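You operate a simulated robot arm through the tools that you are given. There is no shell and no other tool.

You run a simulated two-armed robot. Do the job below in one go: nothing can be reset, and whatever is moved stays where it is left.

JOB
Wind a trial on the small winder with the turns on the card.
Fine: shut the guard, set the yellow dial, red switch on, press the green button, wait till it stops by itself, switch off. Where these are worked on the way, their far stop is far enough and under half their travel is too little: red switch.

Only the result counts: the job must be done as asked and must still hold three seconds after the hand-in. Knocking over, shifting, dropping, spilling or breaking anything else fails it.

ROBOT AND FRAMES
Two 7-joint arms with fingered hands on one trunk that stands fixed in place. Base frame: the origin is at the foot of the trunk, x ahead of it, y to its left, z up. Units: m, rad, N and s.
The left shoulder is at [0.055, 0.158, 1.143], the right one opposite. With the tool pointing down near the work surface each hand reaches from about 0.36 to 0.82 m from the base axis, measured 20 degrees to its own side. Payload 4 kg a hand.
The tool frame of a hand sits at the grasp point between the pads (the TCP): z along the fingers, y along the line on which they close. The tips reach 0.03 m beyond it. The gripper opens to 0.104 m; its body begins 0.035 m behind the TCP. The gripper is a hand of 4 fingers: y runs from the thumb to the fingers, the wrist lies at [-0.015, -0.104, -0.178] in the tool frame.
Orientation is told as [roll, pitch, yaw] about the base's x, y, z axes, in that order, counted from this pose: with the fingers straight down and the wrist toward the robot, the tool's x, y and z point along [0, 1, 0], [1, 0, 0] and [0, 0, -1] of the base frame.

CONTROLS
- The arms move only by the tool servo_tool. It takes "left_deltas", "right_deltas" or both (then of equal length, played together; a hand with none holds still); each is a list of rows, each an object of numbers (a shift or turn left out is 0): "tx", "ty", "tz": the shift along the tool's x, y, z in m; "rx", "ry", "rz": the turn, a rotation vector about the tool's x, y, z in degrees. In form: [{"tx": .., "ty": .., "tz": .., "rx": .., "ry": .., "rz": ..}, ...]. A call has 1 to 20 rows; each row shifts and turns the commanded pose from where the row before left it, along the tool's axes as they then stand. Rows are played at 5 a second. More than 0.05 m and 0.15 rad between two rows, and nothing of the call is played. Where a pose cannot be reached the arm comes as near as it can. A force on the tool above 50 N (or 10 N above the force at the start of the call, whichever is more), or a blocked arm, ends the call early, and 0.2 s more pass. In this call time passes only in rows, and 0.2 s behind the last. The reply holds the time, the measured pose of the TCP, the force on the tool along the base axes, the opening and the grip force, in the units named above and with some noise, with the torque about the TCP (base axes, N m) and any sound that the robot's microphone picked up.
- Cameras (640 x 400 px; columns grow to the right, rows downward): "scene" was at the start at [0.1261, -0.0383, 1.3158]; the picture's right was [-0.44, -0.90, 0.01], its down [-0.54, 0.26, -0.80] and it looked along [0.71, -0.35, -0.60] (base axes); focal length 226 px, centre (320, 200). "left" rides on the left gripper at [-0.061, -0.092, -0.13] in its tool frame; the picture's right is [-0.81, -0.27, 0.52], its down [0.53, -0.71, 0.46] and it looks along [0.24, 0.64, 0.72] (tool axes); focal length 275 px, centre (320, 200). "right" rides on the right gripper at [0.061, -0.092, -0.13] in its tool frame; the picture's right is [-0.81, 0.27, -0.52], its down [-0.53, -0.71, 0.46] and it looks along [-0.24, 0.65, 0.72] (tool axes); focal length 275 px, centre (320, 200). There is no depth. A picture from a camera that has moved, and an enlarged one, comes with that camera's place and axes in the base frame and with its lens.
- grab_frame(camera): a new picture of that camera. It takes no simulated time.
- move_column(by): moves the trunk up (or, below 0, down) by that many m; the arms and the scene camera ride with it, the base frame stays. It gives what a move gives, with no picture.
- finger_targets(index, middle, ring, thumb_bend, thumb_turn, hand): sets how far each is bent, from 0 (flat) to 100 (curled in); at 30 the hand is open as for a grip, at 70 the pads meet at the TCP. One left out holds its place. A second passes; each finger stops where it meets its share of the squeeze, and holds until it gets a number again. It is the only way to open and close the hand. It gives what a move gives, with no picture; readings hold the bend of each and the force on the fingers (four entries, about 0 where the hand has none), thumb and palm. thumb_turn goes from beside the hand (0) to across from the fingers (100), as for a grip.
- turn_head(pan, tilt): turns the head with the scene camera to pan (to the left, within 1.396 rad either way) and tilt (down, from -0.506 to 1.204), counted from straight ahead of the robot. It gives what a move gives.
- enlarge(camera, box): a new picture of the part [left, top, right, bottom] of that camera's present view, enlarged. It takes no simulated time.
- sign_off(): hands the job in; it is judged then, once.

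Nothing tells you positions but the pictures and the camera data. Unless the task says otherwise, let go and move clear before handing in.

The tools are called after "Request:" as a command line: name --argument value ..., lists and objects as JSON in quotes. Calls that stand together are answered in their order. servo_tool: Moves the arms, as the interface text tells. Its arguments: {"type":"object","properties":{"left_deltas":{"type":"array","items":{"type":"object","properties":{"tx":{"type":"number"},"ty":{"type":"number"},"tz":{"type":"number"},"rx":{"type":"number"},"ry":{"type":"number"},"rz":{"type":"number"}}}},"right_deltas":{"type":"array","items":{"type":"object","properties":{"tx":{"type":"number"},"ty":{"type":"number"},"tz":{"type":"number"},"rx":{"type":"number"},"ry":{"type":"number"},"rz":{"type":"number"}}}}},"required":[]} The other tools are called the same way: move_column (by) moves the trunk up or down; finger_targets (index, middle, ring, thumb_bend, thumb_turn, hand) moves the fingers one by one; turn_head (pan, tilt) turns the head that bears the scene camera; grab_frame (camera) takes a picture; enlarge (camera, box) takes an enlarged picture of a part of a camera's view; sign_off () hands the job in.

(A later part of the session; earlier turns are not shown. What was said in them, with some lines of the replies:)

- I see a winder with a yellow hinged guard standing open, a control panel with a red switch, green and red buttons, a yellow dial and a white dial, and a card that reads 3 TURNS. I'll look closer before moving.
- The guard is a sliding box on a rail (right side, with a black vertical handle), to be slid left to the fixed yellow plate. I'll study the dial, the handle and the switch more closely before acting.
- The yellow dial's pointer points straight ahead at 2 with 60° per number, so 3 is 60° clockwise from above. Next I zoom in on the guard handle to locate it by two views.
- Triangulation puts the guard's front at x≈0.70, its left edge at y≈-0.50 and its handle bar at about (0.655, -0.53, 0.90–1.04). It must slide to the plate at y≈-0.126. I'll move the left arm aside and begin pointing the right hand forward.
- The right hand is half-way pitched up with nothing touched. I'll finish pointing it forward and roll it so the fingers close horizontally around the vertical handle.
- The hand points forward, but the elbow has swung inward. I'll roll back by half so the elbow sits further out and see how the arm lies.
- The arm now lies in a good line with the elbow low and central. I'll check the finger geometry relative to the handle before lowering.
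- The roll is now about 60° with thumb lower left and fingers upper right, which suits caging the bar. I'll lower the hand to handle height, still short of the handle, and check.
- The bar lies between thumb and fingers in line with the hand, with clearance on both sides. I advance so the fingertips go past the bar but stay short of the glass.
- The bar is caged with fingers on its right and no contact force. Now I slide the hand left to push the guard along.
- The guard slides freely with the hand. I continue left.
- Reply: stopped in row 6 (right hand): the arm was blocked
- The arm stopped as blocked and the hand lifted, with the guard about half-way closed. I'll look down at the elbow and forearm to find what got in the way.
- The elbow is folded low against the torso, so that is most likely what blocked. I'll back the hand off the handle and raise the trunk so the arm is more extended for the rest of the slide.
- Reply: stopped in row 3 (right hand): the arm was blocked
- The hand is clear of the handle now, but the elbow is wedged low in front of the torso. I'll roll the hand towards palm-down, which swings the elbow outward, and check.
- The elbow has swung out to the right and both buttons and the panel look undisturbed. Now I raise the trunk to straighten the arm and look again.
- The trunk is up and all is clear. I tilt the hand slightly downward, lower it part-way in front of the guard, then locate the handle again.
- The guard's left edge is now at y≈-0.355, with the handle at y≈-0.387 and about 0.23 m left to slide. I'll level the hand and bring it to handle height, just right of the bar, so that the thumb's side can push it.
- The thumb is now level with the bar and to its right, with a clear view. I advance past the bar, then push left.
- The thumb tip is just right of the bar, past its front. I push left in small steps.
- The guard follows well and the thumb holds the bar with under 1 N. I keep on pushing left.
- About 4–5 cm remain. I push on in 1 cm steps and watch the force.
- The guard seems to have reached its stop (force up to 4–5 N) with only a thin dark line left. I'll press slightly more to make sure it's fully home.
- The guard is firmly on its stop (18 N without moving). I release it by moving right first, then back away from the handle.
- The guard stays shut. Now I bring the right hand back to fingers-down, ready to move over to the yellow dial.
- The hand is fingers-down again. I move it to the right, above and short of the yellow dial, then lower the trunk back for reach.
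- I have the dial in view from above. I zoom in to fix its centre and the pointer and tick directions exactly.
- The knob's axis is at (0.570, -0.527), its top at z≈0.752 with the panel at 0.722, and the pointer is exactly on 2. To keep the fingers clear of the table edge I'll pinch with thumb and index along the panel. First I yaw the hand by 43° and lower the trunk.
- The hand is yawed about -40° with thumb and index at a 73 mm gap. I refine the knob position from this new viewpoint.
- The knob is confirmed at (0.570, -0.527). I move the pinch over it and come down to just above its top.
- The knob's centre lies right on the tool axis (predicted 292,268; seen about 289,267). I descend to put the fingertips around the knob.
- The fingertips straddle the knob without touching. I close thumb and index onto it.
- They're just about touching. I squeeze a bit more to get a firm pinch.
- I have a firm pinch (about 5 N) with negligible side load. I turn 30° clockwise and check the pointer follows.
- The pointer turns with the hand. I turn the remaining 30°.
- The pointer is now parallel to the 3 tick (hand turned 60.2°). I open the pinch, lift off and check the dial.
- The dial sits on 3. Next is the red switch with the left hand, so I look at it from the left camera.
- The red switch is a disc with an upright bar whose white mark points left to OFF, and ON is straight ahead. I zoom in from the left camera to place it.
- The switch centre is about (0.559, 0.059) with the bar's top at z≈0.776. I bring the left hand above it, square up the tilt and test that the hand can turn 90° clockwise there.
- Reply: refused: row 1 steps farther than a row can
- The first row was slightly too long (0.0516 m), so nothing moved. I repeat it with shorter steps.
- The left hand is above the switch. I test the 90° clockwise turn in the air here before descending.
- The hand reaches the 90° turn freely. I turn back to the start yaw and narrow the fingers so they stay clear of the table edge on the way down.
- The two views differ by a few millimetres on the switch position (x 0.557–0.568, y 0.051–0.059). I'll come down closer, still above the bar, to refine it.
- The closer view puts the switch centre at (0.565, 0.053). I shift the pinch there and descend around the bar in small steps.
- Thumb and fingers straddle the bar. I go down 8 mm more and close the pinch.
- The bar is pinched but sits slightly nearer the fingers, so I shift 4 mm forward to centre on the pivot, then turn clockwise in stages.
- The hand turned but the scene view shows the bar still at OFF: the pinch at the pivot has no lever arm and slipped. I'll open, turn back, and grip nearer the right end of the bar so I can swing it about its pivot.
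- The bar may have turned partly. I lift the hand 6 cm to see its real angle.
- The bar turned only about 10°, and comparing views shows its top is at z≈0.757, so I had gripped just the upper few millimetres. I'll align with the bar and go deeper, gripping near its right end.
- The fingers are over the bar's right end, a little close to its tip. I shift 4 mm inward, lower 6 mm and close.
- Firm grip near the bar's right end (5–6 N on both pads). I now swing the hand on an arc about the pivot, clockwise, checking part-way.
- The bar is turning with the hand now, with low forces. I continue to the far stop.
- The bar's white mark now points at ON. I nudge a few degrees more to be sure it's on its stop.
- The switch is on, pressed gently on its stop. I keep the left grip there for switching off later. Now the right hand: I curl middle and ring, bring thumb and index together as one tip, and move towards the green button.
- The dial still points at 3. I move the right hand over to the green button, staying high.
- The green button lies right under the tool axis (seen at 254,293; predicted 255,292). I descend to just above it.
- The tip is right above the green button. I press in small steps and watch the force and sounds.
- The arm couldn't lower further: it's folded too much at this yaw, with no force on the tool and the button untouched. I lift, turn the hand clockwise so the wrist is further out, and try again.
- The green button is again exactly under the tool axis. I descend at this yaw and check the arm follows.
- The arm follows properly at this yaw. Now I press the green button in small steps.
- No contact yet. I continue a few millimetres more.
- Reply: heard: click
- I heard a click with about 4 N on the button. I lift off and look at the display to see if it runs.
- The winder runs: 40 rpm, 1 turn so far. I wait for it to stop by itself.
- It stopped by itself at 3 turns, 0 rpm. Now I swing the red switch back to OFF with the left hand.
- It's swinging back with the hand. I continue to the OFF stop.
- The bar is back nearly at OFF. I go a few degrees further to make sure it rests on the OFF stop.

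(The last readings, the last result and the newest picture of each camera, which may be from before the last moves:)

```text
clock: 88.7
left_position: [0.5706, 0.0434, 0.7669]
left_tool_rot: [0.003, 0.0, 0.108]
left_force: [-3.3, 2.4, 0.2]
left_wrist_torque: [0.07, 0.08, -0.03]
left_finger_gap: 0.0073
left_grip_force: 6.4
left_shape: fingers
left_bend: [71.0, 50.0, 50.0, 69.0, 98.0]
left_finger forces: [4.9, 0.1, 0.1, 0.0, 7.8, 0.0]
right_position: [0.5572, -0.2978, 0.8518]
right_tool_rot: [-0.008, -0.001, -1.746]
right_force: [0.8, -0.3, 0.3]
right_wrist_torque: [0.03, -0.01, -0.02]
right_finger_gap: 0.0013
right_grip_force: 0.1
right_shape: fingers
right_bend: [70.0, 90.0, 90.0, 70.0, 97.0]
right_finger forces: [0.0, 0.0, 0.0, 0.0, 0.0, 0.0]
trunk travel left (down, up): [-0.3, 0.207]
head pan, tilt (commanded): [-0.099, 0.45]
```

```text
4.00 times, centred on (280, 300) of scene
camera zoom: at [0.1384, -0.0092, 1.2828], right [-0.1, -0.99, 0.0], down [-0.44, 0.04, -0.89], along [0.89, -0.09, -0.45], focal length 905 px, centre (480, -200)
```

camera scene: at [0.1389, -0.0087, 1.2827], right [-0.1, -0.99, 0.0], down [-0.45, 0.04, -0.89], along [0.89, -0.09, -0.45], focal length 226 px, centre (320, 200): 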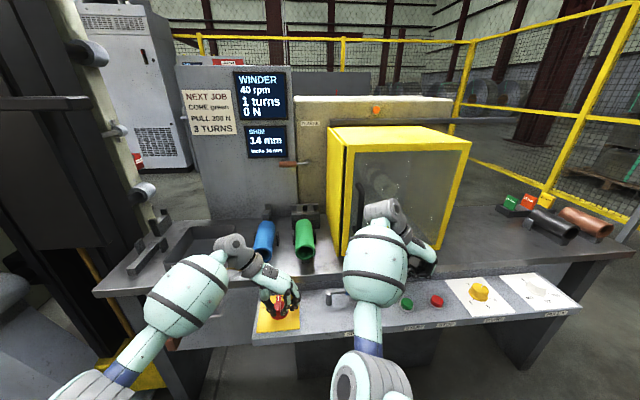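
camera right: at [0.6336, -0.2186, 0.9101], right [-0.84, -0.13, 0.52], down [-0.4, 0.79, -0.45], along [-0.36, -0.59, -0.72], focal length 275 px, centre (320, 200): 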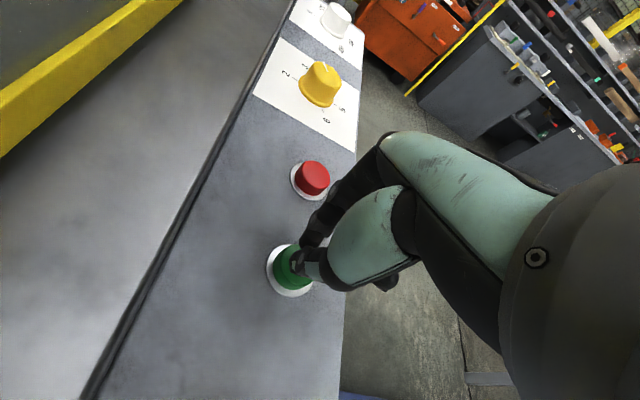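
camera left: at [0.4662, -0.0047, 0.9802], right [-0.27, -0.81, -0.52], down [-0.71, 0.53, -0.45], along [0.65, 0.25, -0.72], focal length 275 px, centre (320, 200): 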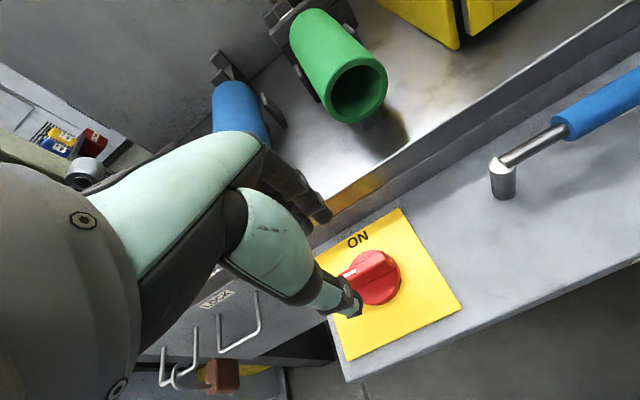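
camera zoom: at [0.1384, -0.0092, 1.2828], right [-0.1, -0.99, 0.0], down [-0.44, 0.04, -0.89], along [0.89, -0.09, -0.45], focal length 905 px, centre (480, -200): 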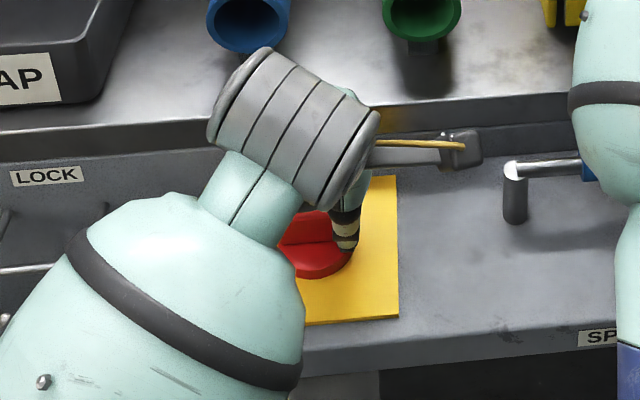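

It's on the OFF stop now (the side force reversed). I open the fingers, lift straight up and check the switch.

Request:
finger_targets --hand "left" --index 50 --thumb_bend 50

Request:
servo_tool --left_deltas '[{"tz": -0.02}, {"tz": -0.03}, {"tz": -0.04}, {"tz": -0.04}, {"tz": -0.04}]'

Request:
grab_frame --camera "left"

Request:
enlarge --camera "left" --box '[320, 200, 520, 360]'

Request:
grab_frame --camera "scene"

```text
clock: 89.7
left_position: [0.5705, 0.0445, 0.7668]
left_tool_rot: [0.001, 0.0, 0.105]
left_force: [0.3, 0.0, 0.3]
left_wrist_torque: [0.04, -0.03, -0.02]
left_finger_gap: 0.0515
left_grip_force: 0.1
left_shape: fingers
left_bend: [50.0, 50.0, 50.0, 50.0, 98.0]
left_finger forces: [0.1, 0.0, 0.1, 0.0, 0.1, 0.1]
right_position: [0.5577, -0.2977, 0.8515]
right_tool_rot: [-0.007, -0.001, -1.745]
right_force: [-0.6, -0.1, 0.2]
right_wrist_torque: [0.0, 0.02, -0.02]
right_finger_gap: 0.0014
right_grip_force: 0.1
right_shape: fingers
right_bend: [70.0, 90.0, 90.0, 70.0, 97.0]
right_finger forces: [0.0, 0.0, 0.0, 0.0, 0.0, 0.0]
trunk travel left (down, up): [-0.3, 0.207]
head pan, tilt (commanded): [-0.099, 0.45]
```

```text
clock: 90.9
left_position: [0.5689, 0.0436, 0.938]
left_tool_rot: [0.002, 0.0, 0.104]
left_force: [1.0, 1.4, -1.2]
left_wrist_torque: [0.03, -0.02, 0.0]
left_finger_gap: 0.0517
left_grip_force: 0.1
left_shape: fingers
left_bend: [50.0, 50.0, 50.0, 50.0, 98.0]
left_finger forces: [0.0, 0.0, 0.1, 0.0, 0.1, 0.1]
right_position: [0.557, -0.2978, 0.8531]
right_tool_rot: [-0.008, -0.002, -1.746]
right_force: [-0.9, 0.7, 0.1]
right_wrist_torque: [0.02, -0.01, 0.01]
right_finger_gap: 0.001
right_grip_force: 0.0
right_shape: fingers
right_bend: [70.0, 90.0, 90.0, 70.0, 97.0]
right_finger forces: [0.0, 0.1, 0.0, 0.0, 0.1, 0.0]
trunk travel left (down, up): [-0.3, 0.207]
head pan, tilt (commanded): [-0.099, 0.45]
```

```text
taken
camera left: at [0.484, -0.029, 1.0673], right [-0.19, -0.83, -0.52], down [-0.77, 0.46, -0.45], along [0.62, 0.31, -0.72], focal length 275 px, centre (320, 200)
```

left: 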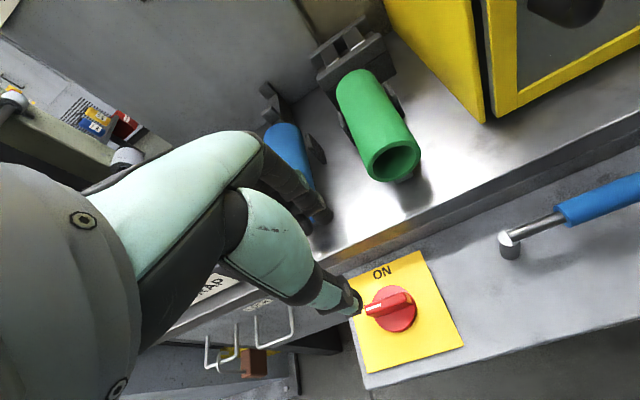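

```text
2.50 times, centred on (420, 280) of left
camera zoom: at [0.484, -0.029, 1.0673], right [-0.19, -0.83, -0.52], down [-0.77, 0.46, -0.45], along [0.62, 0.31, -0.72], focal length 688 px, centre (70, 0)
```

zoom: 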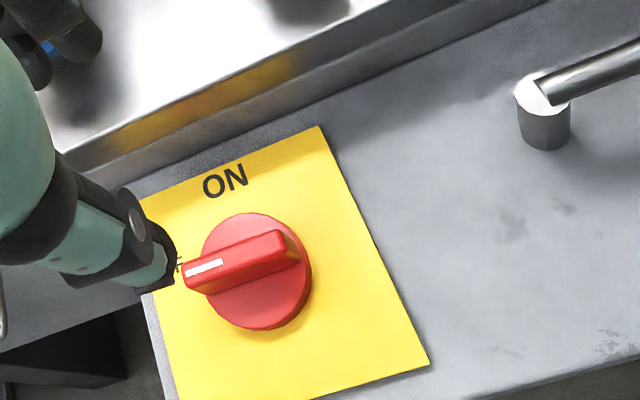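

```text
taken
camera scene: at [0.1388, -0.0092, 1.2827], right [-0.1, -0.99, 0.0], down [-0.45, 0.04, -0.89], along [0.89, -0.09, -0.45], focal length 226 px, centre (320, 200)
```

scene: 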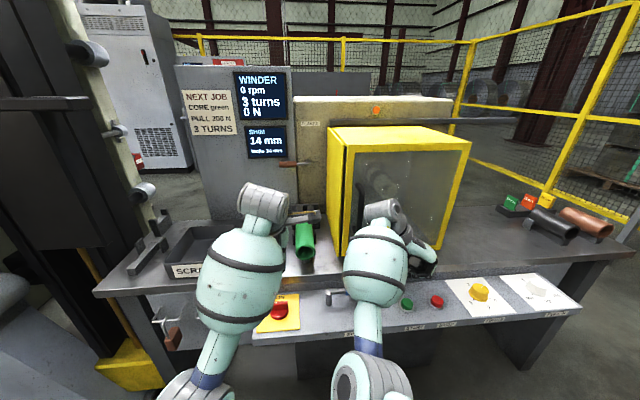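

The bar lies along OFF again, the display shows 3 turns and 0 rpm, and the guard is shut. I raise both hands clear.

Request:
servo_tool --left_deltas '[{"tz": -0.04}, {"tz": -0.04}, {"tz": -0.04}, {"ty": -0.03}, {"ty": -0.03}]' --right_deltas '[{"tz": -0.03}, {"tz": -0.03}, {"tz": -0.03}, {"tz": -0.03}, {"tz": -0.02}]'

Request:
turn_head --pan -0.3 --tilt 0.6

Request:
grab_frame --camera "scene"

Request:
grab_frame --camera "left"

Request:
grab_frame --camera "right"

```text
clock: 92.1
left_position: [0.5846, 0.0364, 1.0085]
left_tool_rot: [0.001, -0.003, 0.108]
left_force: [-0.4, -0.2, -0.3]
left_wrist_torque: [0.01, 0.02, 0.01]
left_finger_gap: 0.0515
left_grip_force: 0.1
left_shape: fingers
left_bend: [50.0, 50.0, 50.0, 50.0, 98.0]
left_finger forces: [0.0, 0.1, 0.0, 0.0, 0.1, 0.1]
left hand out of reach, approached as far as the arm can: row 2, 3, 4, 5
right_position: [0.5601, -0.2974, 0.993]
right_tool_rot: [-0.006, -0.002, -1.741]
right_force: [0.4, 0.4, -0.2]
right_wrist_torque: [-0.03, -0.01, 0.02]
right_finger_gap: 0.0012
right_grip_force: 0.0
right_shape: fingers
right_bend: [70.0, 90.0, 90.0, 70.0, 97.0]
right_finger forces: [0.0, 0.1, 0.0, 0.0, 0.1, 0.1]
trunk travel left (down, up): [-0.3, 0.207]
head pan, tilt (commanded): [-0.099, 0.45]
```

```text
clock: 92.8
left_position: [0.5853, 0.0371, 1.0086]
left_tool_rot: [0.003, -0.002, 0.106]
left_force: [-0.1, 0.6, 0.3]
left_wrist_torque: [0.01, -0.01, -0.01]
left_finger_gap: 0.0516
left_grip_force: 0.0
left_shape: fingers
left_bend: [50.0, 50.0, 50.0, 50.0, 98.0]
left_finger forces: [0.0, 0.0, 0.1, 0.0, 0.1, 0.1]
right_position: [0.5602, -0.298, 0.9907]
right_tool_rot: [-0.006, -0.004, -1.744]
right_force: [0.0, -0.1, -0.2]
right_wrist_torque: [0.01, 0.01, -0.01]
right_finger_gap: 0.0012
right_grip_force: 0.0
right_shape: fingers
right_bend: [70.0, 90.0, 90.0, 70.0, 97.0]
right_finger forces: [0.1, 0.1, 0.0, 0.0, 0.0, 0.1]
trunk travel left (down, up): [-0.3, 0.207]
head pan, tilt (commanded): [-0.3, 0.6]
```

```text
taken
camera scene: at [0.1319, -0.0259, 1.2693], right [-0.3, -0.96, 0.0], down [-0.55, 0.17, -0.82], along [0.78, -0.24, -0.58], focal length 226 px, centre (320, 200)
```

scene: 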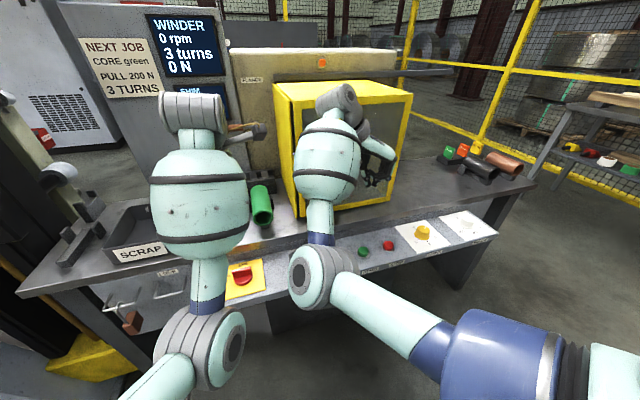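

```text
taken
camera left: at [0.5002, -0.035, 1.1387], right [-0.19, -0.83, -0.52], down [-0.76, 0.46, -0.46], along [0.62, 0.31, -0.72], focal length 275 px, centre (320, 200)
```

left: 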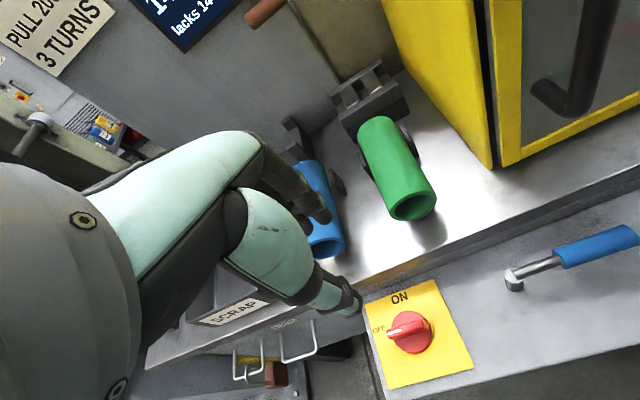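

```text
taken
camera right: at [0.6371, -0.2172, 1.1203], right [-0.84, -0.13, 0.52], down [-0.4, 0.79, -0.45], along [-0.36, -0.59, -0.72], focal length 275 px, centre (320, 200)
```

right: 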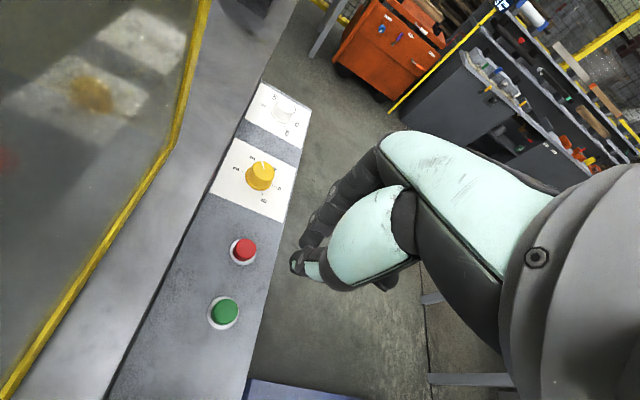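

Both hands are clear and everything stands in place. A last check of switch, dial and guard before handing in.

Request:
enlarge --camera "left" --box '[350, 270, 478, 350]'

Request:
enlarge --camera "right" --box '[200, 130, 328, 210]'

Request:
enlarge --camera "scene" --box '[240, 60, 440, 240]'

```text
5.00 times, centred on (414, 310) of left
camera zoom: at [0.5002, -0.035, 1.1387], right [-0.19, -0.83, -0.52], down [-0.76, 0.46, -0.46], along [0.62, 0.31, -0.72], focal length 1376 px, centre (-150, -350)
```

zoom: 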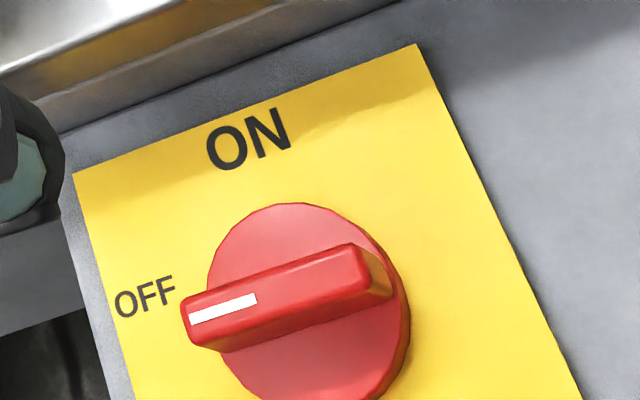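

```text
5.00 times, centred on (264, 170) of right
camera zoom: at [0.6371, -0.2172, 1.1203], right [-0.84, -0.13, 0.52], down [-0.4, 0.79, -0.45], along [-0.36, -0.59, -0.72], focal length 1376 px, centre (600, 350)
```

zoom: 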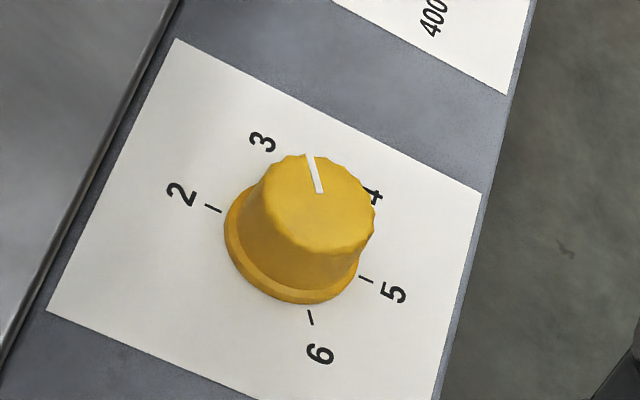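

```text
2.22 times, centred on (340, 150) of scene
camera zoom: at [0.1319, -0.0259, 1.2693], right [-0.3, -0.96, 0.0], down [-0.55, 0.17, -0.82], along [0.78, -0.24, -0.58], focal length 503 px, centre (276, 311)
```

zoom: 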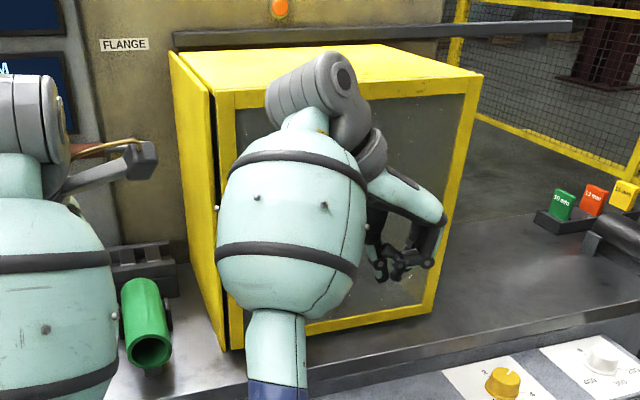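

The switch is at OFF, the dial is on 3, the guard is shut, and the display shows 3 turns at 0 rpm. Both hands are clear, so I hand the job in.

Request:
sign_off

```text
The job is handed in.
```

The trial is wound: the winder ran 3 turns, as on the card, and stopped by itself. I've handed the job in, but no verdict came back with the hand-in.

- **Guard:** it is slid shut against its stop. A thin dark line still shows between it and the fixed plate, but pressing with 18 N did not move it further.
- **Yellow dial:** it is set to 3.
- **Run:** I turned the red switch on and pressed the green button once, with a click. The display went to 40 rpm, then to 3 turns and 0 rpm.
- **Red switch:** it is back at OFF.

The first half of the guard's slide jammed because my right elbow folded against the torso. I backed off, raised the trunk and finished the slide from there. Nothing else looked knocked or shifted in the last pictures, and both hands are clear.
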